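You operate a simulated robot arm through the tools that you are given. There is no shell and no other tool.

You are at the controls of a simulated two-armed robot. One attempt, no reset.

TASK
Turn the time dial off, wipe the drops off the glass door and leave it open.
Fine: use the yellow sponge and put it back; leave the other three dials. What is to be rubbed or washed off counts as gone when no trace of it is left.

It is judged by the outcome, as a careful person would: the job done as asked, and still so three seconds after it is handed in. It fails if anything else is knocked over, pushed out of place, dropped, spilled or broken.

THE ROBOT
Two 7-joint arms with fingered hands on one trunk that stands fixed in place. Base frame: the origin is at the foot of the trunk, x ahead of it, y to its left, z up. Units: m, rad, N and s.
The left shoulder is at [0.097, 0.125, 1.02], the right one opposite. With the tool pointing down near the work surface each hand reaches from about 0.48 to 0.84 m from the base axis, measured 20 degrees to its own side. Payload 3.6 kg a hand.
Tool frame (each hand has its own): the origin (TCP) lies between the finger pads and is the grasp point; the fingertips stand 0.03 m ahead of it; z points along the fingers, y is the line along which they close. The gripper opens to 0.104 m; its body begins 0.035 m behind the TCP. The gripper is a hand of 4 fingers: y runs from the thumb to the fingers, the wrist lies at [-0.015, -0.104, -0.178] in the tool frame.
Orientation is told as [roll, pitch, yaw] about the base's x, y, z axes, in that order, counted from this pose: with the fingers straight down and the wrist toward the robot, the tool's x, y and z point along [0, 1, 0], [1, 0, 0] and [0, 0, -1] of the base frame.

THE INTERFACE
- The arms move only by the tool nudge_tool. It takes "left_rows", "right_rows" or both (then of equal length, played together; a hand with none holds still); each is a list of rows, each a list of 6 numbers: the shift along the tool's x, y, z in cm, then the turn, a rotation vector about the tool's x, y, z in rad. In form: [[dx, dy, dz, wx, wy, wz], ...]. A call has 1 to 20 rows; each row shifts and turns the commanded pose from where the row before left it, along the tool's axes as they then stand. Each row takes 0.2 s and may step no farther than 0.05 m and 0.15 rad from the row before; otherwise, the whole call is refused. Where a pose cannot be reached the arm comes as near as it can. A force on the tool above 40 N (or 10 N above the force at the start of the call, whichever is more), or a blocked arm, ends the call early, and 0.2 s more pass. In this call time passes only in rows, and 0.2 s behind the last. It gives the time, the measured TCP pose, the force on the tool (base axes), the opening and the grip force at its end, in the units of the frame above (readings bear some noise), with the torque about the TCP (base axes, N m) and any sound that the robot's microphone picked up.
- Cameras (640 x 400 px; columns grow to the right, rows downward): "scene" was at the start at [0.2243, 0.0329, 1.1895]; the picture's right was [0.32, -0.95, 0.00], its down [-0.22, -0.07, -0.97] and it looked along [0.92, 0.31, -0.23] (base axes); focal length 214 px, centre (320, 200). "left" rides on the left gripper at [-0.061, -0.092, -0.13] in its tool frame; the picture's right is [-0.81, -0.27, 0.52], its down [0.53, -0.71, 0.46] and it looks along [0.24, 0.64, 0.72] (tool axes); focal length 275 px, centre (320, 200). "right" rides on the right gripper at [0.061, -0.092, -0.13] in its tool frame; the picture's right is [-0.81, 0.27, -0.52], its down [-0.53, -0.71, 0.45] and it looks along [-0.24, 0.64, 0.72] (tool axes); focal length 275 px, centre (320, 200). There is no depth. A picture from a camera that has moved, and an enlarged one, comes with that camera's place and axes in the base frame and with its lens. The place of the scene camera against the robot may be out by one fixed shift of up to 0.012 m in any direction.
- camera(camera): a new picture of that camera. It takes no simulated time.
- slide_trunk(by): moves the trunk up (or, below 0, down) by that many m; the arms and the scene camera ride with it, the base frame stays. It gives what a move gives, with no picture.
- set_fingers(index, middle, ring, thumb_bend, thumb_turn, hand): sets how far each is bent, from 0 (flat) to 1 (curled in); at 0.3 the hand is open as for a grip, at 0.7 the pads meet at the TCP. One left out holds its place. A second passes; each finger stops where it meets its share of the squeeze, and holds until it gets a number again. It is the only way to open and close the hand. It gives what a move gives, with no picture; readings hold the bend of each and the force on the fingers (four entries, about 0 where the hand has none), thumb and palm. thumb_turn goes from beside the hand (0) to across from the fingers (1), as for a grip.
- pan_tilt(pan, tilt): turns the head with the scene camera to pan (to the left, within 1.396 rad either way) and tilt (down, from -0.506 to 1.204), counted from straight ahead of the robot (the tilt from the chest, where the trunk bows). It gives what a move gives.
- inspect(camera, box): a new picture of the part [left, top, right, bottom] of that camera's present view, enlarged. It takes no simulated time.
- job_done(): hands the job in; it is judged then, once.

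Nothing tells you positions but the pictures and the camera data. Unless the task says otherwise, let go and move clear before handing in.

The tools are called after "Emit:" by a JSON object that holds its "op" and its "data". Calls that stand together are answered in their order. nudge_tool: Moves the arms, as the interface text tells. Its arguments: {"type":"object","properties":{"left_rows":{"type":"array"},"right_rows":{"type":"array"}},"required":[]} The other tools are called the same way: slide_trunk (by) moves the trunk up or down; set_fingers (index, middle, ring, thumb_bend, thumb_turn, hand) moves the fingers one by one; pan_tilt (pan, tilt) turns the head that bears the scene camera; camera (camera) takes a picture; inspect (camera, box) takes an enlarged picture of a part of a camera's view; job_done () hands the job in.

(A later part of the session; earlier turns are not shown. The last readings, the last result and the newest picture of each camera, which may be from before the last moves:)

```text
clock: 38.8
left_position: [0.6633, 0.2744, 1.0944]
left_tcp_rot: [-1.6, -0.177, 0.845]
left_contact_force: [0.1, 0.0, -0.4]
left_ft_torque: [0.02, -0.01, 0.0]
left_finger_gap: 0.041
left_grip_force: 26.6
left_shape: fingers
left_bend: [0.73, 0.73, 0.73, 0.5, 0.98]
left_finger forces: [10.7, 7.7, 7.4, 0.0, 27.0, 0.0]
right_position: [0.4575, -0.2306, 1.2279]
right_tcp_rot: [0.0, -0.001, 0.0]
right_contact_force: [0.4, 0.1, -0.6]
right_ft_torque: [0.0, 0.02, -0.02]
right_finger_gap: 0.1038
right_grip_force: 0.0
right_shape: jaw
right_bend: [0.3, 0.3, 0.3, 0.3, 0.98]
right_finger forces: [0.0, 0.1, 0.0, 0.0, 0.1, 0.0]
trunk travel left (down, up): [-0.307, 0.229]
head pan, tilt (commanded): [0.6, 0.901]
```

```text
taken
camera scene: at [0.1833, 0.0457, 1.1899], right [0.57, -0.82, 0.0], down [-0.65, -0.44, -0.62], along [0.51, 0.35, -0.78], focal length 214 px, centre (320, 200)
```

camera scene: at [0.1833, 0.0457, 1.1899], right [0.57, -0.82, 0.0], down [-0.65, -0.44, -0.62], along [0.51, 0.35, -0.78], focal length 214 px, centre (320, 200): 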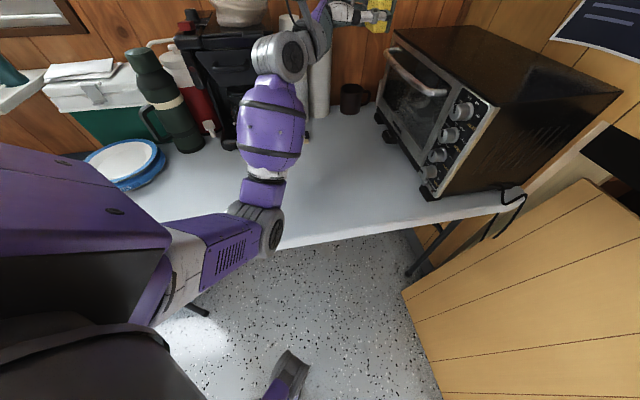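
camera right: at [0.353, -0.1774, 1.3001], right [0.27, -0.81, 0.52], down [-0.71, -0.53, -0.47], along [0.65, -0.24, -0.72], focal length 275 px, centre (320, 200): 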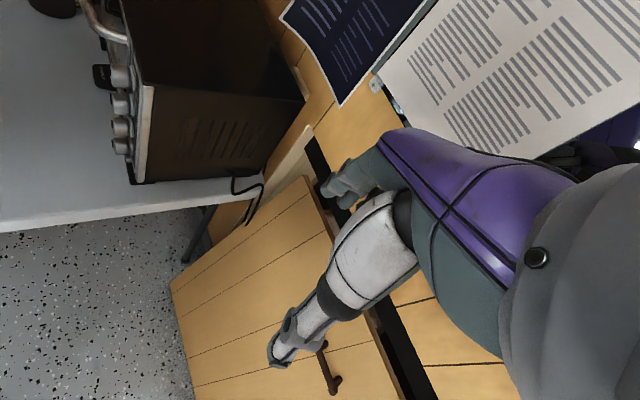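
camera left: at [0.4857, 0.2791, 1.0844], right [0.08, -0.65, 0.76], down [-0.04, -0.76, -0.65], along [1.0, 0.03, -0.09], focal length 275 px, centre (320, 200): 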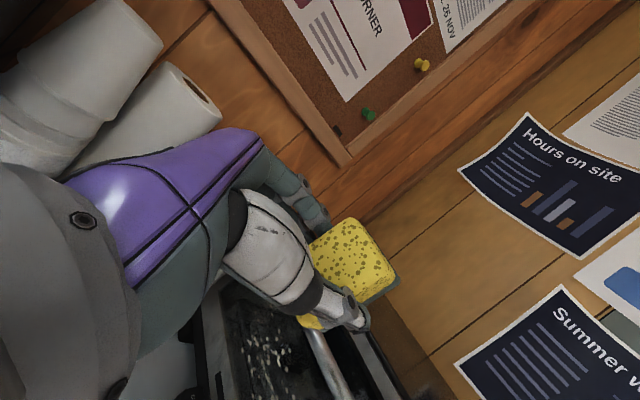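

The trunk is back upright and the elbow is free. I raise the trunk 8 cm more, square the hand up, and descend in front of the door in steps.

Emit:
{"op": "slide_trunk", "data": {"by": 0.08}}

Emit:
{"op": "nudge_tool", "data": {"left_rows": [[0, 0, 0, 0.0285, 0.012, -0.089], [0, 0, 0, 0.0285, 0.012, -0.089], [3.6, 0.34, 0.06, 0, 0, 0], [3.6, 0.34, 0.06, 0, 0, 0], [3.6, 0.34, 0.06, 0, 0, 0]]}}

Emit:
{"op": "camera", "data": {"camera": "scene"}}

Emit:
{"op": "camera", "data": {"camera": "left"}}

```text
clock: 40.0
left_position: [0.6642, 0.274, 1.1732]
left_tcp_rot: [-1.601, -0.175, 0.847]
left_contact_force: [0.0, 0.7, -0.4]
left_ft_torque: [0.02, -0.02, -0.02]
left_finger_gap: 0.0407
left_grip_force: 26.2
left_shape: fingers
left_bend: [0.73, 0.73, 0.73, 0.5, 0.98]
left_finger forces: [10.8, 7.8, 7.3, 0.0, 27.0, 0.0]
right_position: [0.4581, -0.2301, 1.307]
right_tcp_rot: [0.0, 0.0, 0.001]
right_contact_force: [0.0, 0.2, 0.2]
right_ft_torque: [-0.01, 0.0, -0.01]
right_finger_gap: 0.1038
right_grip_force: 0.0
right_shape: jaw
right_bend: [0.3, 0.3, 0.3, 0.3, 0.98]
right_finger forces: [0.1, 0.0, 0.0, 0.1, 0.1, 0.0]
trunk travel left (down, up): [-0.387, 0.149]
head pan, tilt (commanded): [0.6, 0.901]
```

```text
clock: 41.2
left_position: [0.6724, 0.2796, 1.0663]
left_tcp_rot: [-1.571, 0.0, 0.787]
left_contact_force: [0.3, 0.4, -0.4]
left_ft_torque: [-0.03, 0.0, -0.01]
left_finger_gap: 0.041
left_grip_force: 26.5
left_shape: fingers
left_bend: [0.73, 0.73, 0.73, 0.5, 0.98]
left_finger forces: [10.8, 7.7, 7.4, 0.1, 27.0, 0.0]
right_position: [0.4579, -0.2303, 1.3075]
right_tcp_rot: [0.0, -0.003, 0.003]
right_contact_force: [0.2, 0.0, -0.7]
right_ft_torque: [-0.01, 0.02, 0.02]
right_finger_gap: 0.1039
right_grip_force: 0.1
right_shape: jaw
right_bend: [0.3, 0.3, 0.3, 0.3, 0.98]
right_finger forces: [0.0, 0.1, 0.1, 0.0, 0.0, 0.1]
trunk travel left (down, up): [-0.387, 0.149]
head pan, tilt (commanded): [0.6, 0.901]
```

```text
taken
camera scene: at [0.1661, 0.0459, 1.2685], right [0.57, -0.82, 0.0], down [-0.65, -0.44, -0.62], along [0.51, 0.35, -0.78], focal length 214 px, centre (320, 200)
```

scene: 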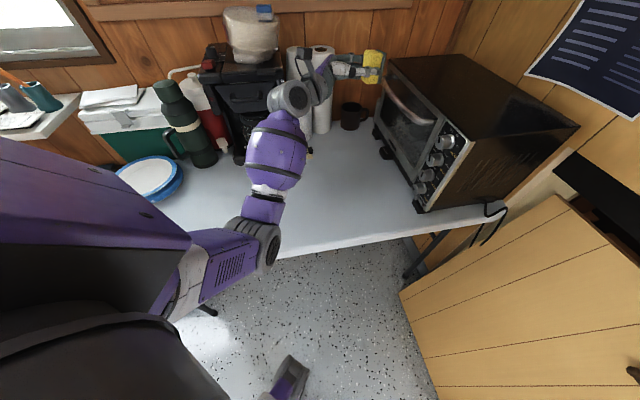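

```text
taken
camera left: at [0.5152, 0.3073, 1.1268], right [0.17, -0.56, 0.81], down [-0.18, -0.83, -0.53], along [0.97, -0.06, -0.24], focal length 275 px, centre (320, 200)
```

left: 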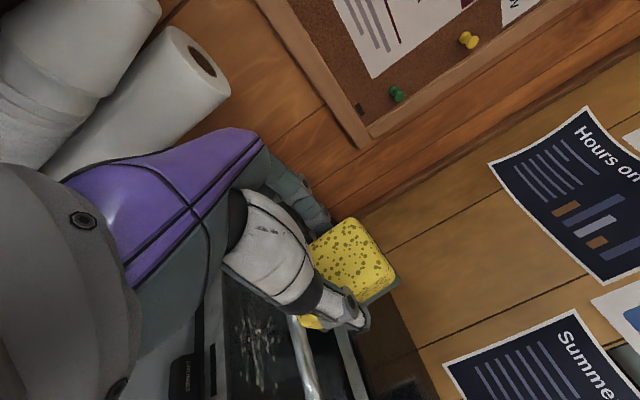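

The elbow now has ample clearance. I continue down to the wiping height.

Emit:
{"op": "nudge_tool", "data": {"left_rows": [[3.6, 0.34, 0.06, 0, 0, 0], [3.6, 0.34, 0.06, 0, 0, 0], [3.6, 0.34, 0.06, 0, 0, 0], [3.6, 0.34, 0.06, 0, 0, 0], [3.6, 0.34, 0.06, 0, 0, 0]]}}

Emit:
{"op": "pan_tilt", "data": {"pan": 0.35, "tilt": 0.5}}

Emit:
{"op": "camera", "data": {"camera": "scene"}}

Emit:
{"op": "camera", "data": {"camera": "left"}}

```text
clock: 42.4
left_position: [0.6869, 0.2909, 0.8882]
left_tcp_rot: [-1.57, 0.002, 0.786]
left_contact_force: [0.2, -0.3, -1.0]
left_ft_torque: [0.04, 0.02, 0.0]
left_finger_gap: 0.0408
left_grip_force: 26.3
left_shape: fingers
left_bend: [0.73, 0.73, 0.73, 0.5, 0.98]
left_finger forces: [10.8, 7.6, 7.5, 0.0, 26.9, 0.1]
right_position: [0.4588, -0.2309, 1.3081]
right_tcp_rot: [0.0, 0.0, 0.001]
right_contact_force: [-0.3, -0.2, -1.2]
right_ft_torque: [0.0, -0.03, 0.03]
right_finger_gap: 0.1038
right_grip_force: 0.1
right_shape: jaw
right_bend: [0.3, 0.3, 0.3, 0.3, 0.98]
right_finger forces: [0.0, 0.1, 0.2, 0.0, 0.0, 0.0]
trunk travel left (down, up): [-0.387, 0.149]
head pan, tilt (commanded): [0.6, 0.901]
```

```text
clock: 43.2
left_position: [0.6883, 0.2913, 0.887]
left_tcp_rot: [-1.57, 0.0, 0.788]
left_contact_force: [0.3, 0.2, -0.7]
left_ft_torque: [-0.01, 0.05, 0.01]
left_finger_gap: 0.0408
left_grip_force: 26.3
left_shape: fingers
left_bend: [0.73, 0.73, 0.73, 0.5, 0.98]
left_finger forces: [10.8, 7.6, 7.4, 0.0, 27.0, 0.0]
right_position: [0.4578, -0.2306, 1.3068]
right_tcp_rot: [-0.001, -0.002, 0.0]
right_contact_force: [0.1, -0.2, 0.3]
right_ft_torque: [-0.01, -0.01, -0.02]
right_finger_gap: 0.1036
right_grip_force: 0.0
right_shape: jaw
right_bend: [0.3, 0.3, 0.3, 0.3, 0.98]
right_finger forces: [0.0, 0.0, 0.0, 0.1, 0.1, 0.1]
trunk travel left (down, up): [-0.387, 0.149]
head pan, tilt (commanded): [0.351, 0.499]
```

```text
taken
camera scene: at [0.1891, 0.0344, 1.3023], right [0.34, -0.94, 0.0], down [-0.45, -0.17, -0.88], along [0.82, 0.3, -0.48], focal length 214 px, centre (320, 200)
```

scene: 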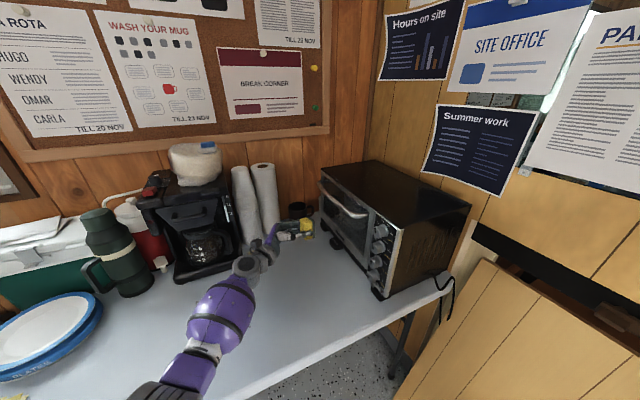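

```text
taken
camera left: at [0.5299, 0.318, 0.9494], right [0.17, -0.56, 0.81], down [-0.18, -0.83, -0.53], along [0.97, -0.06, -0.24], focal length 275 px, centre (320, 200)
```

left: 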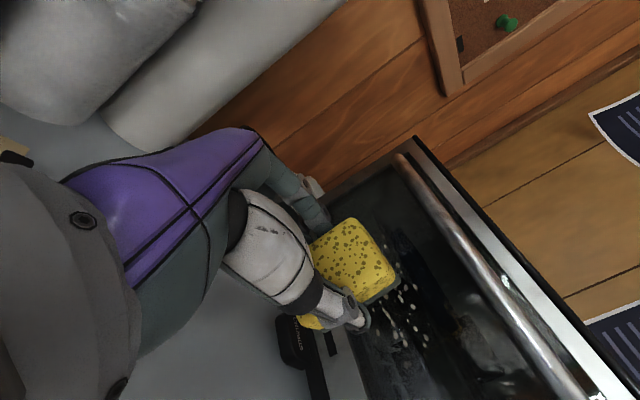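

Sponge is level with the drops, about 12 cm from the glass. I move to the near edge of the drop area, lower a bit, and approach to about 1.5 cm from the glass.

Emit:
{"op": "nudge_tool", "data": {"left_rows": [[0.6, -2.75, 0, 0, 0, 0], [0.6, -2.75, 0, 0, 0, 0], [0.6, -2.75, 0, 0, 0, 0], [0, 0, 3.5, 0, 0, 0], [0, 0, 3.5, 0, 0, 0], [0, 0, 3.2, 0, 0, 0]]}}

Emit:
{"op": "camera", "data": {"camera": "left"}}

Emit:
{"op": "inspect", "data": {"camera": "scene", "box": [240, 150, 420, 310]}}

```text
clock: 44.6
left_position: [0.7018, 0.1582, 0.8673]
left_tcp_rot: [-1.572, 0.001, 0.785]
left_contact_force: [0.7, 0.4, -1.3]
left_ft_torque: [-0.04, 0.0, 0.0]
left_finger_gap: 0.0406
left_grip_force: 26.5
left_shape: fingers
left_bend: [0.73, 0.73, 0.73, 0.49, 0.98]
left_finger forces: [10.8, 7.7, 7.3, 0.0, 26.9, 0.0]
right_position: [0.4579, -0.2304, 1.3073]
right_tcp_rot: [0.001, 0.001, 0.002]
right_contact_force: [-0.2, -0.4, 0.1]
right_ft_torque: [0.01, -0.02, -0.03]
right_finger_gap: 0.1038
right_grip_force: 0.2
right_shape: jaw
right_bend: [0.3, 0.3, 0.3, 0.3, 0.98]
right_finger forces: [0.0, 0.1, 0.0, 0.0, 0.0, 0.0]
trunk travel left (down, up): [-0.387, 0.149]
head pan, tilt (commanded): [0.351, 0.499]
```

```text
taken
camera left: at [0.5448, 0.1868, 0.9287], right [0.17, -0.56, 0.81], down [-0.18, -0.83, -0.53], along [0.97, -0.06, -0.24], focal length 275 px, centre (320, 200)
```

left: 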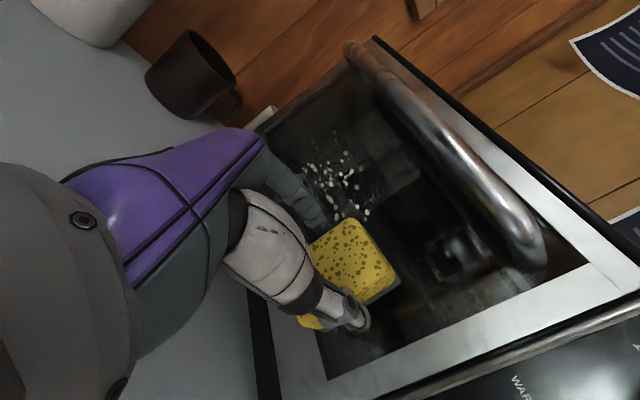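

```text
2.50 times, centred on (330, 230) of scene
camera zoom: at [0.1896, 0.0343, 1.3023], right [0.34, -0.94, 0.0], down [-0.45, -0.16, -0.88], along [0.82, 0.3, -0.48], focal length 536 px, centre (295, 125)
```

zoom: 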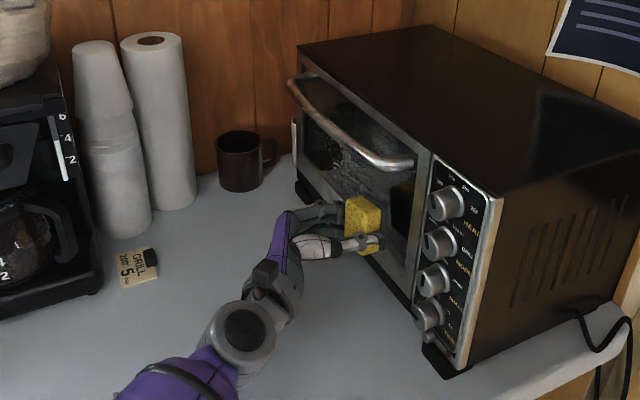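

Emit:
{"op": "nudge_tool", "data": {"left_rows": [[-0.15, 0, 0.6, 0, 0, 0], [0, 0, 0.5, 0, 0, 0], [0, 0, 0.3, 0, 0, 0]]}}

Emit:
{"op": "camera", "data": {"camera": "left"}}

```text
clock: 45.4
left_position: [0.7115, 0.1501, 0.8707]
left_tcp_rot: [-1.57, -0.001, 0.789]
left_contact_force: [-0.3, 0.4, -0.8]
left_ft_torque: [0.03, -0.03, -0.01]
left_finger_gap: 0.0407
left_grip_force: 26.4
left_shape: fingers
left_bend: [0.73, 0.73, 0.73, 0.49, 0.98]
left_finger forces: [11.1, 7.6, 7.2, 0.0, 27.1, 0.0]
right_position: [0.4583, -0.2312, 1.3059]
right_tcp_rot: [0.0, -0.002, 0.002]
right_contact_force: [-0.2, 0.1, -0.7]
right_ft_torque: [-0.04, 0.02, 0.01]
right_finger_gap: 0.1038
right_grip_force: 0.1
right_shape: jaw
right_bend: [0.3, 0.3, 0.3, 0.3, 0.98]
right_finger forces: [0.1, 0.0, 0.0, 0.0, 0.0, 0.0]
trunk travel left (down, up): [-0.387, 0.149]
head pan, tilt (commanded): [0.351, 0.499]
```

```text
taken
camera left: at [0.5533, 0.1766, 0.9317], right [0.17, -0.56, 0.81], down [-0.18, -0.83, -0.53], along [0.97, -0.06, -0.24], focal length 275 px, centre (320, 200)
```

left: 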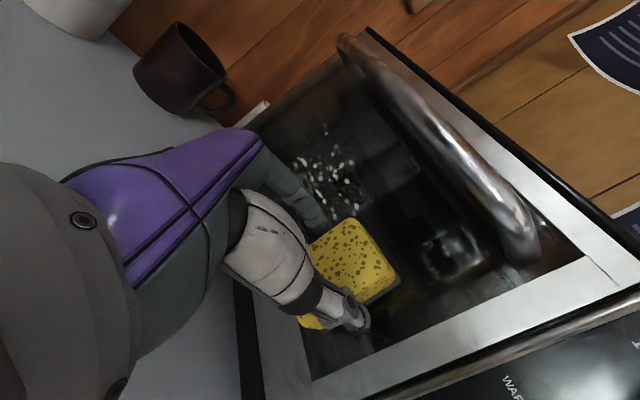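

Emit:
{"op": "nudge_tool", "data": {"left_rows": [[0, 0, 0.2, 0, 0, 0], [0, 0, 0.2, 0, 0, 0]]}}

Emit:
{"op": "nudge_tool", "data": {"left_rows": [[0, 0, 0.2, 0, 0, 0], [0, 0, 0.2, 0, 0, 0]]}}

```text
clock: 46.0
left_position: [0.7136, 0.1478, 0.8709]
left_tcp_rot: [-1.572, 0.002, 0.787]
left_contact_force: [-6.6, 6.7, -2.4]
left_ft_torque: [-0.05, -0.09, -0.3]
left_finger_gap: 0.0407
left_grip_force: 26.6
left_shape: fingers
left_bend: [0.73, 0.73, 0.73, 0.5, 0.98]
left_finger forces: [11.7, 7.3, 6.6, 0.0, 27.8, 0.0]
right_position: [0.4564, -0.2292, 1.3064]
right_tcp_rot: [-0.002, 0.0, 0.0]
right_contact_force: [-0.1, 0.2, -0.5]
right_ft_torque: [0.04, 0.02, 0.01]
right_finger_gap: 0.1037
right_grip_force: 0.0
right_shape: jaw
right_bend: [0.3, 0.3, 0.3, 0.3, 0.98]
right_finger forces: [0.1, 0.1, 0.0, 0.0, 0.0, 0.0]
trunk travel left (down, up): [-0.387, 0.149]
head pan, tilt (commanded): [0.351, 0.499]
```

```text
clock: 46.6
left_position: [0.7156, 0.1473, 0.8708]
left_tcp_rot: [-1.573, 0.001, 0.79]
left_contact_force: [-19.8, 19.5, -3.4]
left_ft_torque: [-0.07, -0.03, -0.96]
left_finger_gap: 0.0402
left_grip_force: 31.6
left_shape: fingers
left_bend: [0.73, 0.73, 0.73, 0.5, 0.99]
left_finger forces: [10.9, 7.4, 6.9, 0.0, 37.8, 0.0]
right_position: [0.4557, -0.2291, 1.309]
right_tcp_rot: [-0.001, -0.005, 0.002]
right_contact_force: [0.2, 0.0, -0.3]
right_ft_torque: [0.03, -0.06, -0.02]
right_finger_gap: 0.1036
right_grip_force: 0.0
right_shape: jaw
right_bend: [0.3, 0.3, 0.3, 0.3, 0.98]
right_finger forces: [0.0, 0.0, 0.0, 0.0, 0.1, 0.0]
trunk travel left (down, up): [-0.387, 0.149]
head pan, tilt (commanded): [0.351, 0.499]
```

Contact reached at n≈-0.401, and the last step pressed too hard (28 N). I ease back to about 10 N and begin the first lower sweep along the door.

Emit:
{"op": "nudge_tool", "data": {"left_rows": [[0, 0, -0.35, 0, 0, 0], [0, 0, 0, 0, 0, 0]]}}

Emit:
{"op": "nudge_tool", "data": {"left_rows": [[0, 1, 0, 0, 0, 0], [0, 1, 0, 0, 0, 0], [0, 1, 0, 0, 0, 0], [0, 1, 0, 0, 0, 0]]}}

Emit:
{"op": "camera", "data": {"camera": "left"}}

Emit:
{"op": "inspect", "data": {"camera": "scene", "box": [300, 150, 420, 310]}}

```text
clock: 47.2
left_position: [0.714, 0.1462, 0.8715]
left_tcp_rot: [-1.573, 0.0, 0.785]
left_contact_force: [-7.6, 13.1, -3.7]
left_ft_torque: [0.01, -0.09, -0.35]
left_finger_gap: 0.0401
left_grip_force: 29.6
left_shape: fingers
left_bend: [0.73, 0.73, 0.73, 0.5, 0.99]
left_finger forces: [11.6, 8.6, 8.2, 0.0, 31.7, 0.1]
right_position: [0.4576, -0.2298, 1.3078]
right_tcp_rot: [-0.001, -0.001, 0.001]
right_contact_force: [-0.4, 0.2, 0.6]
right_ft_torque: [0.01, 0.02, -0.02]
right_finger_gap: 0.1038
right_grip_force: 0.0
right_shape: jaw
right_bend: [0.3, 0.3, 0.3, 0.3, 0.98]
right_finger forces: [0.0, 0.0, 0.1, 0.1, 0.1, 0.1]
trunk travel left (down, up): [-0.387, 0.149]
head pan, tilt (commanded): [0.351, 0.499]
```

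```text
clock: 48.2
left_position: [0.7416, 0.1744, 0.8705]
left_tcp_rot: [-1.571, 0.002, 0.786]
left_contact_force: [-3.7, 2.0, -0.3]
left_ft_torque: [-0.07, -0.06, -0.23]
left_finger_gap: 0.0404
left_grip_force: 27.1
left_shape: fingers
left_bend: [0.73, 0.73, 0.73, 0.5, 0.99]
left_finger forces: [9.7, 7.3, 6.7, 0.1, 30.7, 0.0]
right_position: [0.4562, -0.2306, 1.308]
right_tcp_rot: [0.0, -0.001, 0.003]
right_contact_force: [-0.4, 0.8, -1.1]
right_ft_torque: [0.0, -0.02, -0.01]
right_finger_gap: 0.1039
right_grip_force: 0.1
right_shape: jaw
right_bend: [0.3, 0.3, 0.3, 0.3, 0.98]
right_finger forces: [0.0, 0.0, 0.0, 0.0, 0.1, 0.0]
trunk travel left (down, up): [-0.387, 0.149]
head pan, tilt (commanded): [0.351, 0.499]
```

```text
taken
camera left: at [0.5838, 0.2016, 0.9316], right [0.17, -0.56, 0.81], down [-0.18, -0.83, -0.53], along [0.97, -0.06, -0.24], focal length 275 px, centre (320, 200)
```

left: 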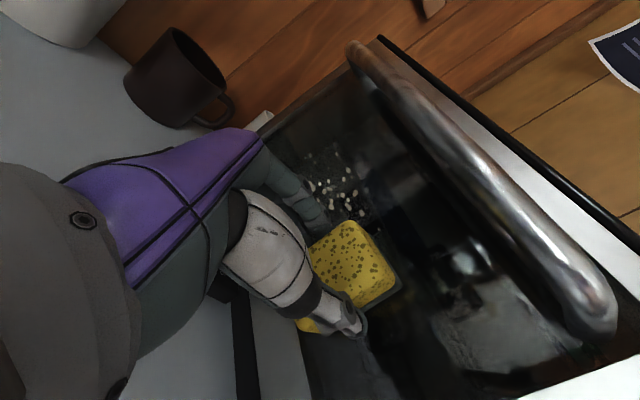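

```text
2.50 times, centred on (360, 230) of scene
camera zoom: at [0.1885, 0.0346, 1.3025], right [0.34, -0.94, 0.0], down [-0.45, -0.16, -0.88], along [0.82, 0.3, -0.48], focal length 536 px, centre (220, 125)
```

zoom: 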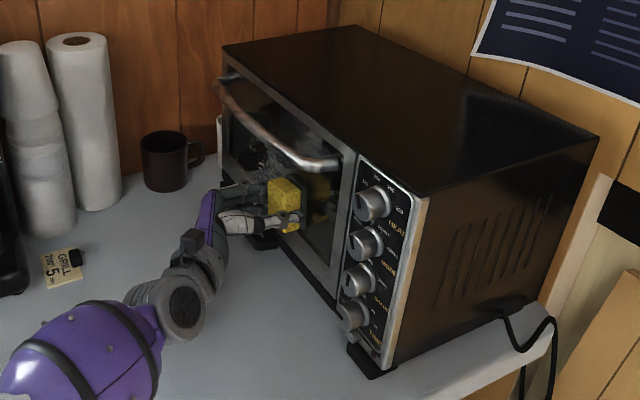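

Emit:
{"op": "nudge_tool", "data": {"left_rows": [[0, 1, 0.1, 0, 0, 0], [0, 1, 0, 0, 0, 0], [0, 1, 0, 0, 0, 0], [0, 1, 0, 0, 0, 0], [0, 1, 0, 0, 0, 0], [0, 1, 0, 0, 0, 0], [0, 1, 0, 0, 0, 0], [0, 1, 0, 0, 0, 0], [0, 1, 0, 0, 0, 0], [0, 1, 0, 0, 0, 0], [0, 1, 0, 0, 0, 0], [0, 1, 0, 0, 0, 0], [0, 0.7, 0, 0, 0, 0]]}}

Emit:
{"op": "camera", "data": {"camera": "left"}}

Emit:
{"op": "inspect", "data": {"camera": "scene", "box": [300, 150, 420, 310]}}

```text
clock: 51.0
left_position: [0.7915, 0.2231, 0.8732]
left_tcp_rot: [-1.571, 0.0, 0.787]
left_contact_force: [-3.9, 2.8, -0.3]
left_ft_torque: [0.05, -0.05, -0.19]
left_finger_gap: 0.0403
left_grip_force: 26.9
left_shape: fingers
left_bend: [0.73, 0.73, 0.73, 0.5, 0.99]
left_finger forces: [9.7, 7.6, 7.5, 0.1, 30.0, 0.0]
left hand out of reach, approached as far as the arm can: row 8, 9, 10, 11, 12, 13
right_position: [0.4582, -0.2299, 1.308]
right_tcp_rot: [-0.001, -0.001, 0.003]
right_contact_force: [0.1, -0.4, -0.2]
right_ft_torque: [0.02, 0.0, -0.04]
right_finger_gap: 0.1038
right_grip_force: 0.0
right_shape: jaw
right_bend: [0.3, 0.3, 0.3, 0.3, 0.98]
right_finger forces: [0.1, 0.0, 0.1, 0.0, 0.0, 0.0]
trunk travel left (down, up): [-0.387, 0.149]
head pan, tilt (commanded): [0.351, 0.499]
```

```text
taken
camera left: at [0.6337, 0.2513, 0.934], right [0.17, -0.56, 0.81], down [-0.18, -0.83, -0.53], along [0.97, -0.06, -0.24], focal length 275 px, centre (320, 200)
```

left: 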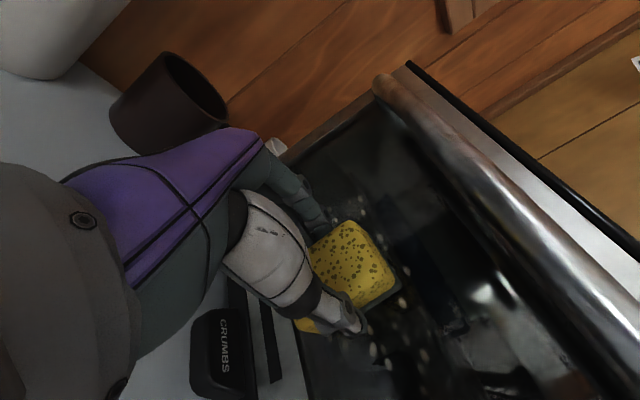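

```text
2.50 times, centred on (360, 230) of scene
camera zoom: at [0.1887, 0.0346, 1.3024], right [0.34, -0.94, 0.0], down [-0.45, -0.16, -0.88], along [0.82, 0.3, -0.48], focal length 536 px, centre (220, 125)
```

zoom: 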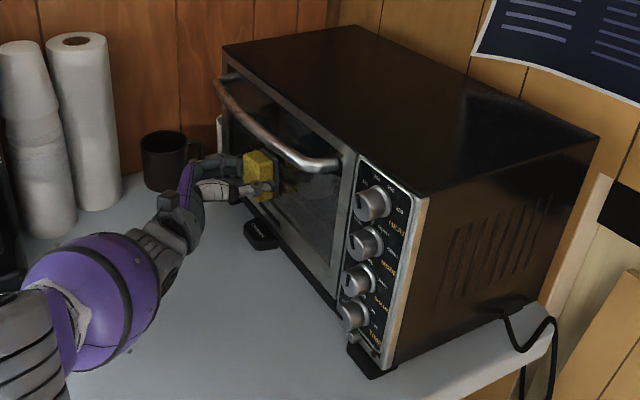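

Emit:
{"op": "inspect", "data": {"camera": "left", "box": [320, 180, 480, 400]}}

Emit:
{"op": "inspect", "data": {"camera": "scene", "box": [320, 190, 380, 260]}}

```text
1.82 times, centred on (400, 290) of left
camera zoom: at [0.6337, 0.2513, 0.934], right [0.17, -0.56, 0.81], down [-0.18, -0.83, -0.53], along [0.97, -0.06, -0.24], focal length 500 px, centre (174, 36)
```

zoom: 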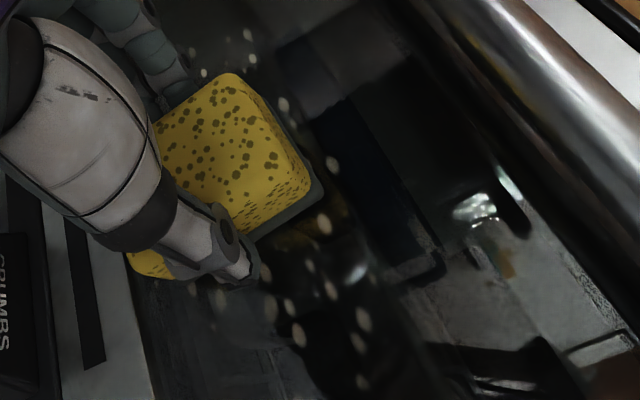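

```text
5.71 times, centred on (350, 225) of scene
camera zoom: at [0.1887, 0.0346, 1.3024], right [0.34, -0.94, 0.0], down [-0.45, -0.16, -0.88], along [0.82, 0.3, -0.48], focal length 1226 px, centre (149, 57)
```

zoom: 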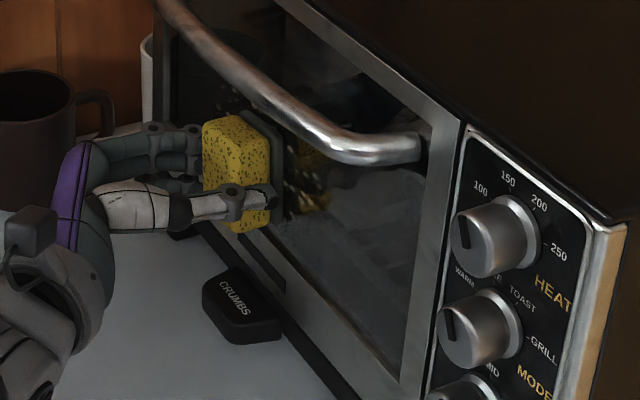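

Drops remain where the sponge has already passed, so they may be on the inner side of the glass. I back off to look at the whole pane.

Emit:
{"op": "nudge_tool", "data": {"left_rows": [[0, 0, -2, 0, 0, 0], [0, -1, -3, 0, 0, 0], [0, -2, -4, 0, 0, 0], [0, -2, -4, 0, 0, 0]]}}

Emit:
{"op": "camera", "data": {"camera": "left"}}

Emit:
{"op": "inspect", "data": {"camera": "scene", "box": [315, 180, 385, 260]}}

```text
clock: 52.0
left_position: [0.6653, 0.2798, 0.8731]
left_tcp_rot: [-1.571, -0.001, 0.787]
left_contact_force: [1.0, 0.2, -0.5]
left_ft_torque: [0.05, 0.0, 0.04]
left_finger_gap: 0.0403
left_grip_force: 26.4
left_shape: fingers
left_bend: [0.73, 0.73, 0.73, 0.5, 0.99]
left_finger forces: [10.0, 7.8, 7.1, 0.1, 27.6, 0.0]
right_position: [0.4558, -0.2303, 1.3075]
right_tcp_rot: [-0.001, -0.002, 0.003]
right_contact_force: [0.2, -0.8, 0.2]
right_ft_torque: [0.03, 0.0, -0.01]
right_finger_gap: 0.1037
right_grip_force: 0.0
right_shape: jaw
right_bend: [0.3, 0.3, 0.3, 0.3, 0.98]
right_finger forces: [0.0, 0.0, 0.1, 0.0, 0.0, 0.1]
trunk travel left (down, up): [-0.387, 0.149]
head pan, tilt (commanded): [0.351, 0.499]
```

```text
taken
camera left: at [0.5085, 0.3071, 0.9333], right [0.17, -0.56, 0.81], down [-0.18, -0.83, -0.53], along [0.97, -0.06, -0.24], focal length 275 px, centre (320, 200)
```

left: 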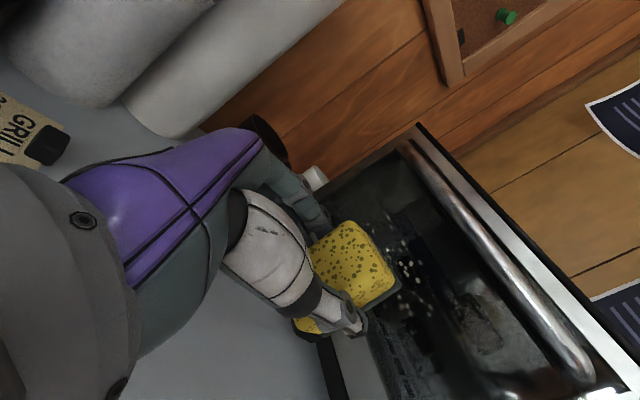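

```text
5.00 times, centred on (350, 220) of scene
camera zoom: at [0.1885, 0.0345, 1.3025], right [0.34, -0.94, 0.0], down [-0.45, -0.16, -0.88], along [0.82, 0.3, -0.48], focal length 1072 px, centre (170, 100)
```

zoom: 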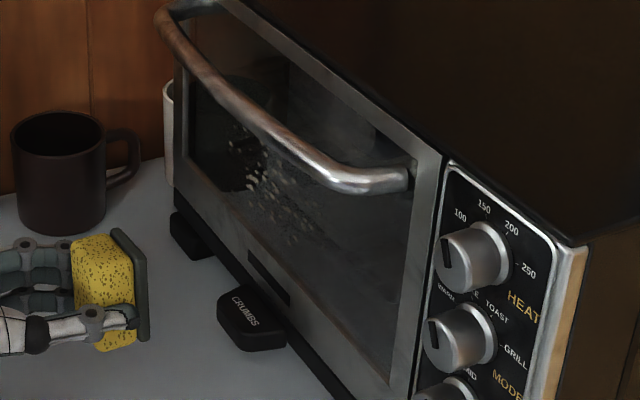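

Emit:
{"op": "inspect", "data": {"camera": "scene", "box": [350, 200, 390, 235]}}

Emit:
{"op": "inspect", "data": {"camera": "scene", "box": [325, 195, 365, 235]}}

Emit:
{"op": "inspect", "data": {"camera": "left", "box": [350, 180, 480, 360]}}

```text
11.43 times, centred on (370, 218) of scene
camera zoom: at [0.1885, 0.0345, 1.3025], right [0.34, -0.94, 0.0], down [-0.45, -0.16, -0.88], along [0.82, 0.3, -0.48], focal length 2451 px, centre (-251, 0)
```

zoom: 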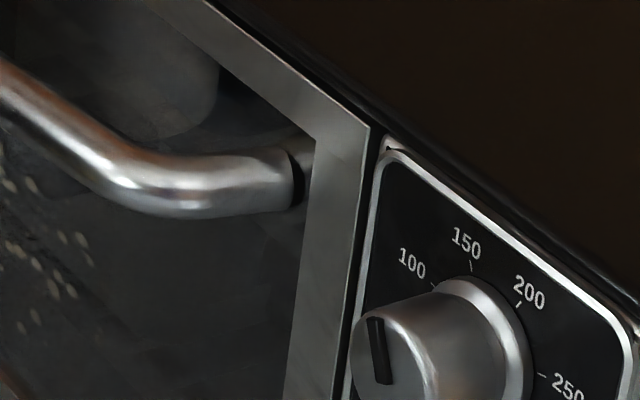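

```text
10.00 times, centred on (345, 215) of scene
camera zoom: at [0.1885, 0.0345, 1.3025], right [0.34, -0.94, 0.0], down [-0.45, -0.16, -0.88], along [0.82, 0.3, -0.48], focal length 2145 px, centre (70, 50)
```

zoom: 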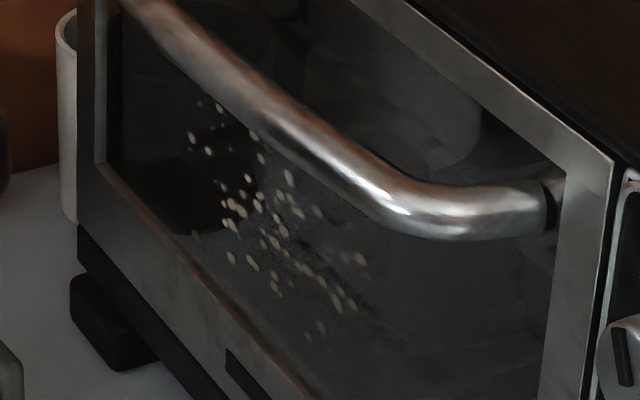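

```text
2.22 times, centred on (415, 270) of left
camera zoom: at [0.5085, 0.3071, 0.9333], right [0.17, -0.56, 0.81], down [-0.18, -0.83, -0.53], along [0.97, -0.06, -0.24], focal length 612 px, centre (109, 44)
```

zoom: 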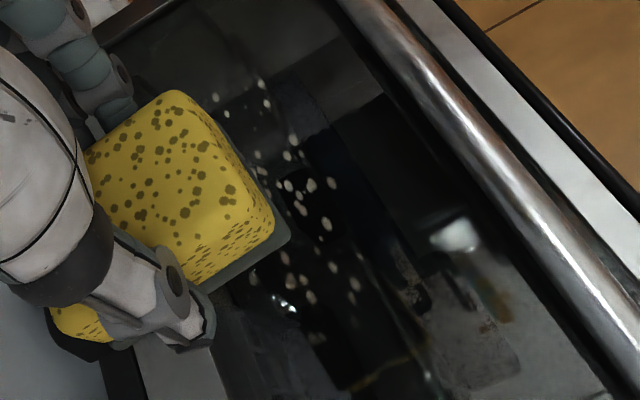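

All the drops are still there with unchanged pattern and are dimmed by reflections, so they sit on the inside of the glass; the door must be opened first. I'll set the sponge back at its place for now, open the door with the left hand, then wipe the inside.

Emit:
{"op": "nudge_tool", "data": {"left_rows": [[-4, 0, -2, 0, 0, 0], [-4, 0, -2, 0, 0, 0], [0, 0, 0, 0, 0.1428, 0], [0, 0, 0, 0, 0.1428, 0], [0, 0, 0, 0, 0.1428, 0], [0, 0, 0, 0, 0.1428, 0], [0, 0, 0, 0, 0.1428, 0], [0, 0, 0, 0, 0.1428, 0], [0, 0, 0, 0, 0.1428, 0], [0, 0, 0, 0, 0.1428, 0], [0, 0, 0, 0, 0.1428, 0], [0, 0, 0, 0, 0.1428, 0], [0, 0, 0, 0, 0.1428, 0]]}}

Emit:
{"op": "camera", "data": {"camera": "left"}}

Emit:
{"op": "camera", "data": {"camera": "scene"}}

```text
clock: 54.8
left_position: [0.636, 0.3086, 0.9509]
left_tcp_rot: [0.001, -0.001, 0.787]
left_contact_force: [-0.1, -0.4, -0.4]
left_ft_torque: [0.07, 0.01, 0.0]
left_finger_gap: 0.0401
left_grip_force: 26.0
left_shape: fingers
left_bend: [0.73, 0.73, 0.73, 0.5, 0.99]
left_finger forces: [10.0, 7.5, 7.2, 0.0, 26.8, 0.1]
right_position: [0.457, -0.231, 1.306]
right_tcp_rot: [0.001, -0.001, 0.001]
right_contact_force: [0.7, -0.1, -0.3]
right_ft_torque: [-0.01, 0.01, 0.01]
right_finger_gap: 0.1038
right_grip_force: 0.1
right_shape: jaw
right_bend: [0.3, 0.3, 0.3, 0.3, 0.98]
right_finger forces: [0.0, 0.0, 0.1, 0.1, 0.1, 0.0]
trunk travel left (down, up): [-0.387, 0.149]
head pan, tilt (commanded): [0.351, 0.499]
```

```text
taken
camera left: at [0.6144, 0.2, 1.082], right [0.38, -0.77, -0.52], down [-0.88, -0.13, -0.45], along [0.28, 0.63, -0.72], focal length 275 px, centre (320, 200)
```

left: 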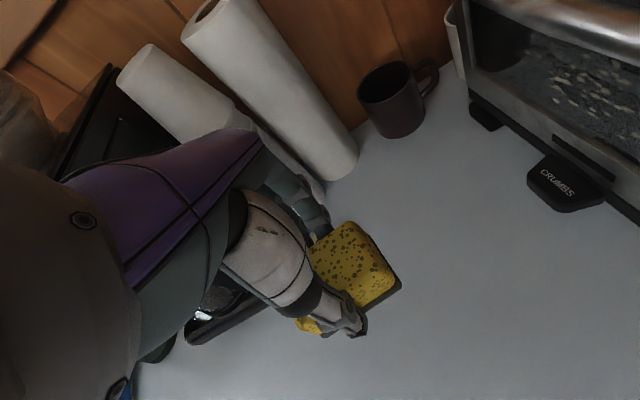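

```text
taken
camera scene: at [0.1893, 0.034, 1.3024], right [0.34, -0.94, 0.0], down [-0.45, -0.16, -0.88], along [0.82, 0.3, -0.48], focal length 214 px, centre (320, 200)
```

scene: 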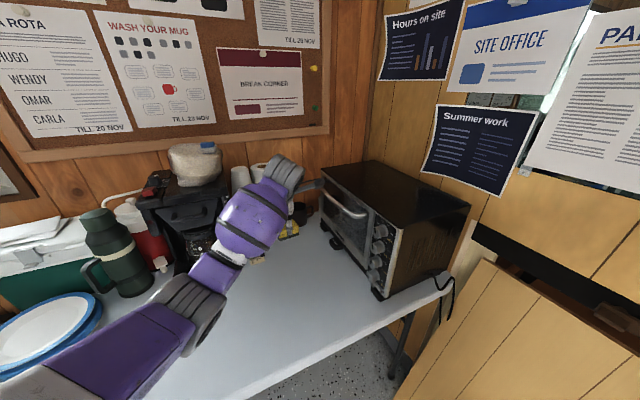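

Emit:
{"op": "inspect", "data": {"camera": "left", "box": [280, 190, 420, 350]}}

Emit:
{"op": "inspect", "data": {"camera": "scene", "box": [240, 190, 340, 280]}}

```text
2.50 times, centred on (350, 270) of left
camera zoom: at [0.6144, 0.2, 1.082], right [0.38, -0.77, -0.52], down [-0.88, -0.13, -0.45], along [0.28, 0.63, -0.72], focal length 688 px, centre (245, 25)
```

zoom: 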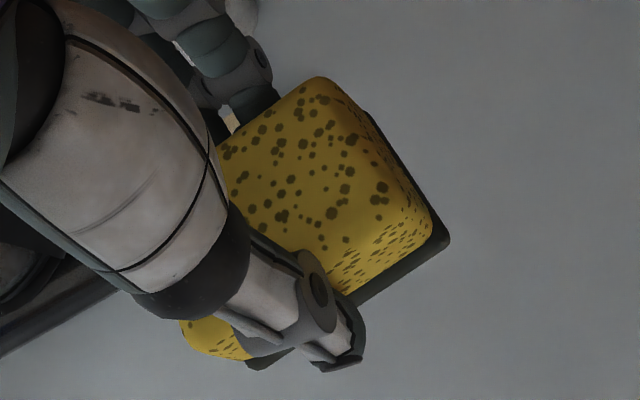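

```text
4.44 times, centred on (290, 235) of scene
camera zoom: at [0.1893, 0.034, 1.3024], right [0.34, -0.94, 0.0], down [-0.45, -0.16, -0.88], along [0.82, 0.3, -0.48], focal length 953 px, centre (453, 44)
```

zoom: 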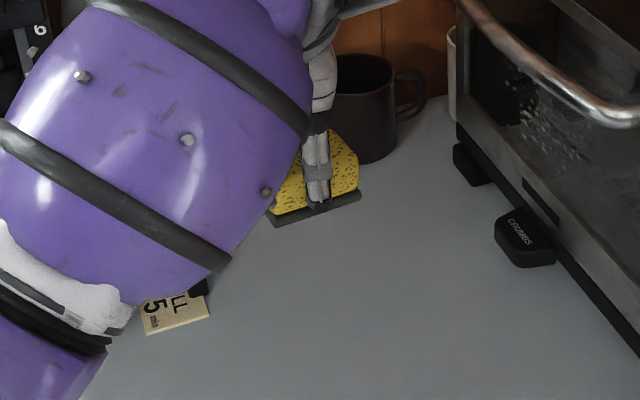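

The sponge turned slightly (~5°) in the grip; I'll compensate when putting it down. Moving above its home and lowering.

Emit:
{"op": "nudge_tool", "data": {"left_rows": [[2.78, -2.07, 0, 0, 0, 0], [2.78, -2.07, 0, 0, 0, 0], [2.78, -2.07, 0, 0, 0, 0], [0, 0, 4, 0, 0, 0.096], [0, 0, 4, 0, 0, 0], [0, 0, 4, 0, 0, 0], [0, 0, 2, 0, 0, 0]]}}

Emit:
{"op": "camera", "data": {"camera": "left"}}

Emit:
{"op": "inspect", "data": {"camera": "scene", "box": [200, 200, 320, 320]}}

```text
clock: 56.4
left_position: [0.5293, 0.3234, 0.8113]
left_tcp_rot: [0.002, -0.001, 0.692]
left_contact_force: [0.5, 0.2, 0.2]
left_ft_torque: [-0.04, 0.02, 0.01]
left_finger_gap: 0.0402
left_grip_force: 26.2
left_shape: fingers
left_bend: [0.73, 0.73, 0.73, 0.5, 0.99]
left_finger forces: [10.2, 7.6, 6.9, 0.0, 27.1, 0.1]
right_position: [0.4577, -0.2311, 1.3082]
right_tcp_rot: [0.001, -0.002, 0.001]
right_contact_force: [0.7, 0.6, 0.2]
right_ft_torque: [0.0, 0.03, 0.01]
right_finger_gap: 0.1039
right_grip_force: 0.1
right_shape: jaw
right_bend: [0.3, 0.3, 0.3, 0.3, 0.98]
right_finger forces: [0.0, 0.0, 0.0, 0.0, 0.0, 0.1]
trunk travel left (down, up): [-0.387, 0.149]
head pan, tilt (commanded): [0.351, 0.499]
```

```text
taken
camera left: at [0.4987, 0.2178, 0.9418], right [0.3, -0.8, -0.52], down [-0.89, -0.04, -0.46], along [0.34, 0.6, -0.72], focal length 275 px, centre (320, 200)
```

left: 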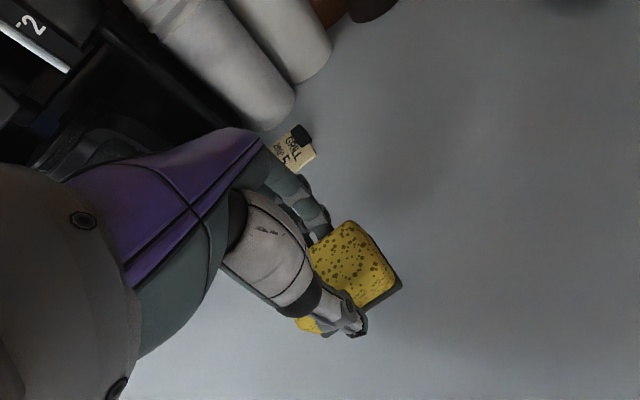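

```text
3.33 times, centred on (260, 260) of scene
camera zoom: at [0.189, 0.0341, 1.3024], right [0.34, -0.94, 0.0], down [-0.45, -0.16, -0.88], along [0.82, 0.3, -0.48], focal length 715 px, centre (520, 0)
```

zoom: 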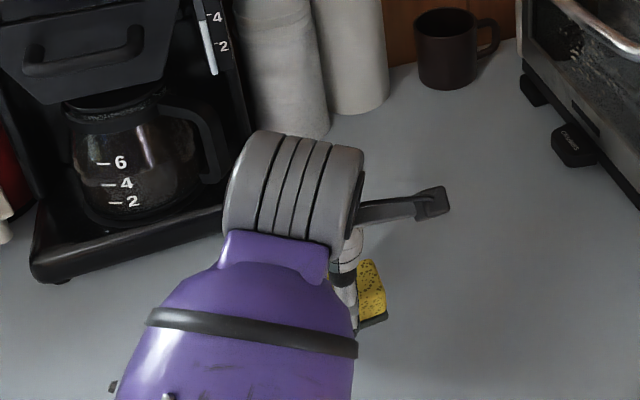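

Emit:
{"op": "nudge_tool", "data": {"left_rows": [[-0.2, 0.3, 1.2, 0, 0, 0], [0, 0, 0.7, 0, 0, 0], [0, 0, 0.3, 0, 0, 0]]}}

Emit:
{"op": "nudge_tool", "data": {"left_rows": [[0, 0, 0.2, 0, 0, 0], [0, 0, 0.2, 0, 0, 0]]}}

```text
clock: 57.2
left_position: [0.5359, 0.3236, 0.7898]
left_tcp_rot: [-0.002, 0.001, 0.69]
left_contact_force: [-0.1, 0.1, -0.6]
left_ft_torque: [-0.03, 0.0, 0.01]
left_finger_gap: 0.0404
left_grip_force: 26.1
left_shape: fingers
left_bend: [0.73, 0.73, 0.73, 0.5, 0.99]
left_finger forces: [10.2, 7.4, 6.9, 0.1, 27.1, 0.1]
right_position: [0.4583, -0.2318, 1.307]
right_tcp_rot: [-0.002, -0.002, 0.002]
right_contact_force: [-0.8, 0.0, 0.1]
right_ft_torque: [0.01, -0.03, -0.03]
right_finger_gap: 0.1037
right_grip_force: 0.1
right_shape: jaw
right_bend: [0.3, 0.3, 0.3, 0.3, 0.98]
right_finger forces: [0.0, 0.1, 0.0, 0.0, 0.0, 0.0]
trunk travel left (down, up): [-0.387, 0.149]
head pan, tilt (commanded): [0.351, 0.499]
```

```text
clock: 57.8
left_position: [0.5362, 0.3236, 0.7872]
left_tcp_rot: [0.0, 0.003, 0.69]
left_contact_force: [-0.2, 0.1, -0.2]
left_ft_torque: [0.04, -0.02, 0.04]
left_finger_gap: 0.04
left_grip_force: 25.7
left_shape: fingers
left_bend: [0.73, 0.73, 0.73, 0.5, 0.99]
left_finger forces: [10.2, 7.5, 6.9, 0.0, 27.1, 0.0]
right_position: [0.4578, -0.2309, 1.3076]
right_tcp_rot: [-0.001, -0.001, 0.001]
right_contact_force: [-0.6, 0.2, 0.0]
right_ft_torque: [-0.02, 0.01, 0.05]
right_finger_gap: 0.1038
right_grip_force: 0.0
right_shape: jaw
right_bend: [0.3, 0.3, 0.3, 0.3, 0.98]
right_finger forces: [0.1, 0.1, 0.1, 0.0, 0.0, 0.0]
trunk travel left (down, up): [-0.387, 0.149]
head pan, tilt (commanded): [0.351, 0.499]
```

Emit:
{"op": "nudge_tool", "data": {"left_rows": [[0, 0, 0.2, 0, 0, 0], [0, 0, 0.2, 0, 0, 0]]}}

Emit:
{"op": "camera", "data": {"camera": "left"}}

```text
clock: 58.4
left_position: [0.5376, 0.3233, 0.7833]
left_tcp_rot: [-0.002, -0.001, 0.692]
left_contact_force: [-0.1, 0.7, 4.4]
left_ft_torque: [-0.09, 0.09, -0.04]
left_finger_gap: 0.04
left_grip_force: 26.8
left_shape: fingers
left_bend: [0.73, 0.73, 0.73, 0.5, 0.99]
left_finger forces: [10.6, 7.6, 6.5, 0.0, 28.6, 0.1]
right_position: [0.4565, -0.2308, 1.3081]
right_tcp_rot: [0.001, -0.001, 0.001]
right_contact_force: [0.1, -0.3, 0.5]
right_ft_torque: [0.01, 0.02, -0.03]
right_finger_gap: 0.104
right_grip_force: 0.1
right_shape: jaw
right_bend: [0.3, 0.3, 0.3, 0.3, 0.98]
right_finger forces: [0.1, 0.0, 0.1, 0.1, 0.0, 0.1]
trunk travel left (down, up): [-0.387, 0.149]
head pan, tilt (commanded): [0.351, 0.499]
```

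```text
taken
camera left: at [0.5047, 0.2177, 0.9127], right [0.31, -0.8, -0.52], down [-0.89, -0.04, -0.46], along [0.34, 0.6, -0.72], focal length 275 px, centre (320, 200)
```

left: 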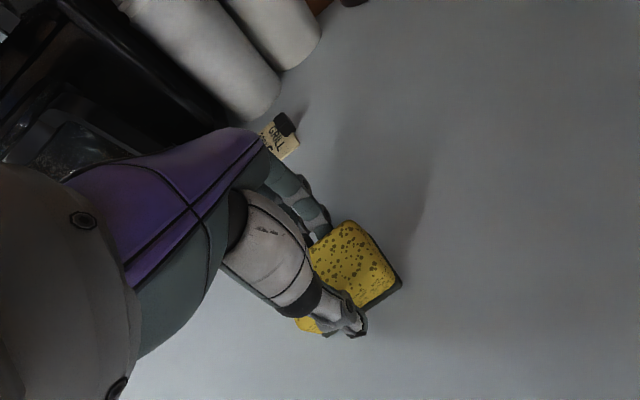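

The sponge bottom touches the table (4 N). I release it and lift clear.

Emit:
{"op": "set_fingers", "data": {"hand": "left", "index": 0.3, "middle": 0.3, "ring": 0.3, "thumb_bend": 0.3}}

Emit:
{"op": "nudge_tool", "data": {"left_rows": [[0, 0, -2, 0, 0, 0], [0, 0, -4, 0, 0, 0], [0, 0, -4, 0, 0, 0], [0, 0, -4, 0, 0, 0]]}}

Emit:
{"op": "camera", "data": {"camera": "left"}}

Emit:
{"op": "camera", "data": {"camera": "scene"}}

```text
clock: 59.4
left_position: [0.5372, 0.3233, 0.7808]
left_tcp_rot: [-0.002, 0.0, 0.69]
left_contact_force: [0.9, -0.2, 0.5]
left_ft_torque: [-0.01, 0.01, 0.0]
left_finger_gap: 0.1028
left_grip_force: 0.1
left_shape: fingers
left_bend: [0.3, 0.3, 0.3, 0.3, 0.98]
left_finger forces: [0.0, 0.1, 0.0, 0.0, 0.0, 0.1]
right_position: [0.4562, -0.2301, 1.307]
right_tcp_rot: [0.002, -0.003, 0.001]
right_contact_force: [-0.3, 0.6, -0.5]
right_ft_torque: [-0.03, 0.03, 0.0]
right_finger_gap: 0.1038
right_grip_force: 0.1
right_shape: jaw
right_bend: [0.3, 0.3, 0.3, 0.3, 0.98]
right_finger forces: [0.0, 0.0, 0.0, 0.0, 0.1, 0.0]
trunk travel left (down, up): [-0.387, 0.149]
head pan, tilt (commanded): [0.351, 0.499]
```

```text
clock: 60.4
left_position: [0.5366, 0.3253, 0.9206]
left_tcp_rot: [-0.001, 0.002, 0.692]
left_contact_force: [-0.1, 0.1, 0.3]
left_ft_torque: [0.02, -0.01, -0.02]
left_finger_gap: 0.103
left_grip_force: 0.0
left_shape: fingers
left_bend: [0.3, 0.3, 0.3, 0.3, 0.98]
left_finger forces: [0.0, 0.0, 0.0, 0.0, 0.1, 0.0]
right_position: [0.4583, -0.2317, 1.3055]
right_tcp_rot: [0.0, -0.003, 0.001]
right_contact_force: [-0.1, 0.4, -0.6]
right_ft_torque: [0.0, 0.0, 0.0]
right_finger_gap: 0.1038
right_grip_force: 0.0
right_shape: jaw
right_bend: [0.3, 0.3, 0.3, 0.3, 0.98]
right_finger forces: [0.0, 0.0, 0.0, 0.0, 0.1, 0.0]
trunk travel left (down, up): [-0.387, 0.149]
head pan, tilt (commanded): [0.351, 0.499]
```

```text
taken
camera left: at [0.5047, 0.2203, 1.0507], right [0.3, -0.8, -0.52], down [-0.89, -0.04, -0.45], along [0.34, 0.6, -0.73], focal length 275 px, centre (320, 200)
```

left: 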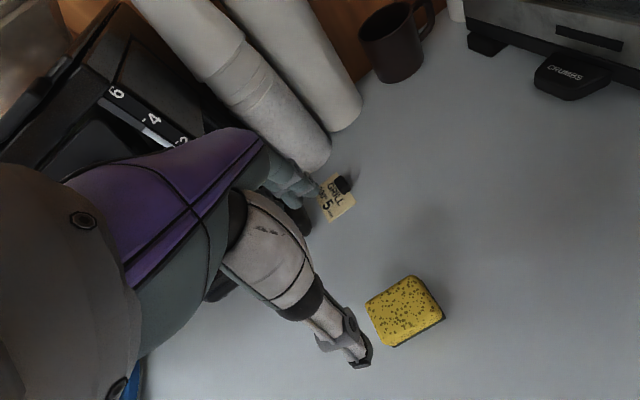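

```text
taken
camera scene: at [0.189, 0.0342, 1.3024], right [0.34, -0.94, 0.0], down [-0.45, -0.16, -0.88], along [0.82, 0.3, -0.48], focal length 214 px, centre (320, 200)
```

scene: 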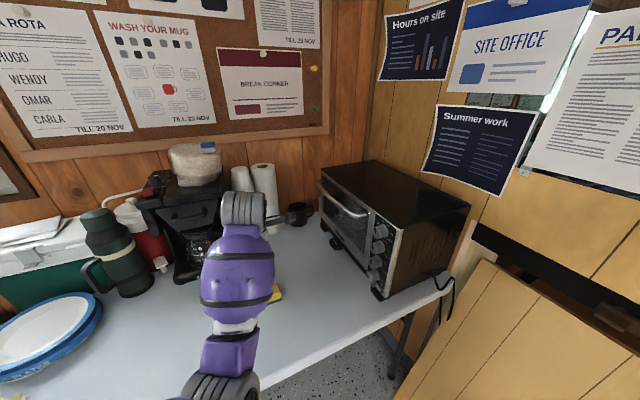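

The sponge is back within ~5 mm of its place. Next I look closely at my open fingertips to plan hooking the door handle.

Emit:
{"op": "inspect", "data": {"camera": "left", "box": [220, 130, 360, 250]}}

Emit:
{"op": "inspect", "data": {"camera": "scene", "box": [300, 150, 420, 270]}}

```text
3.33 times, centred on (290, 190) of left
camera zoom: at [0.5047, 0.2203, 1.0507], right [0.3, -0.8, -0.52], down [-0.89, -0.04, -0.45], along [0.34, 0.6, -0.73], focal length 918 px, centre (420, 233)
```

zoom: 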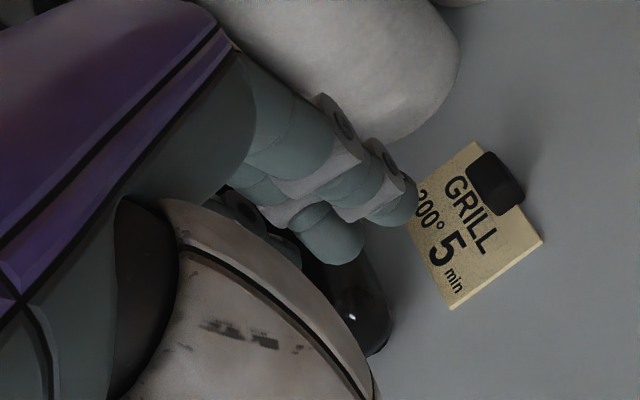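

```text
3.33 times, centred on (360, 210) of scene
camera zoom: at [0.189, 0.0342, 1.3024], right [0.34, -0.94, 0.0], down [-0.45, -0.16, -0.88], along [0.82, 0.3, -0.48], focal length 715 px, centre (187, 167)
```

zoom: 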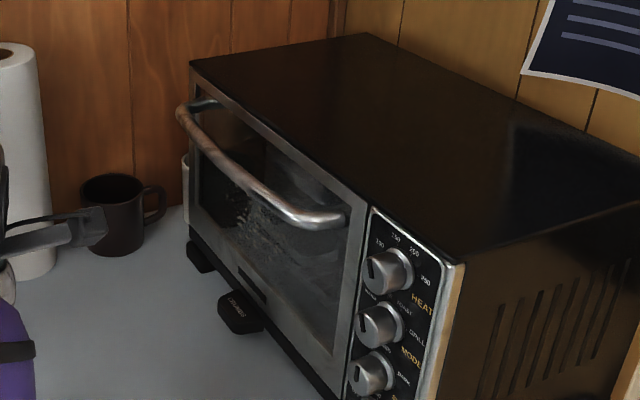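

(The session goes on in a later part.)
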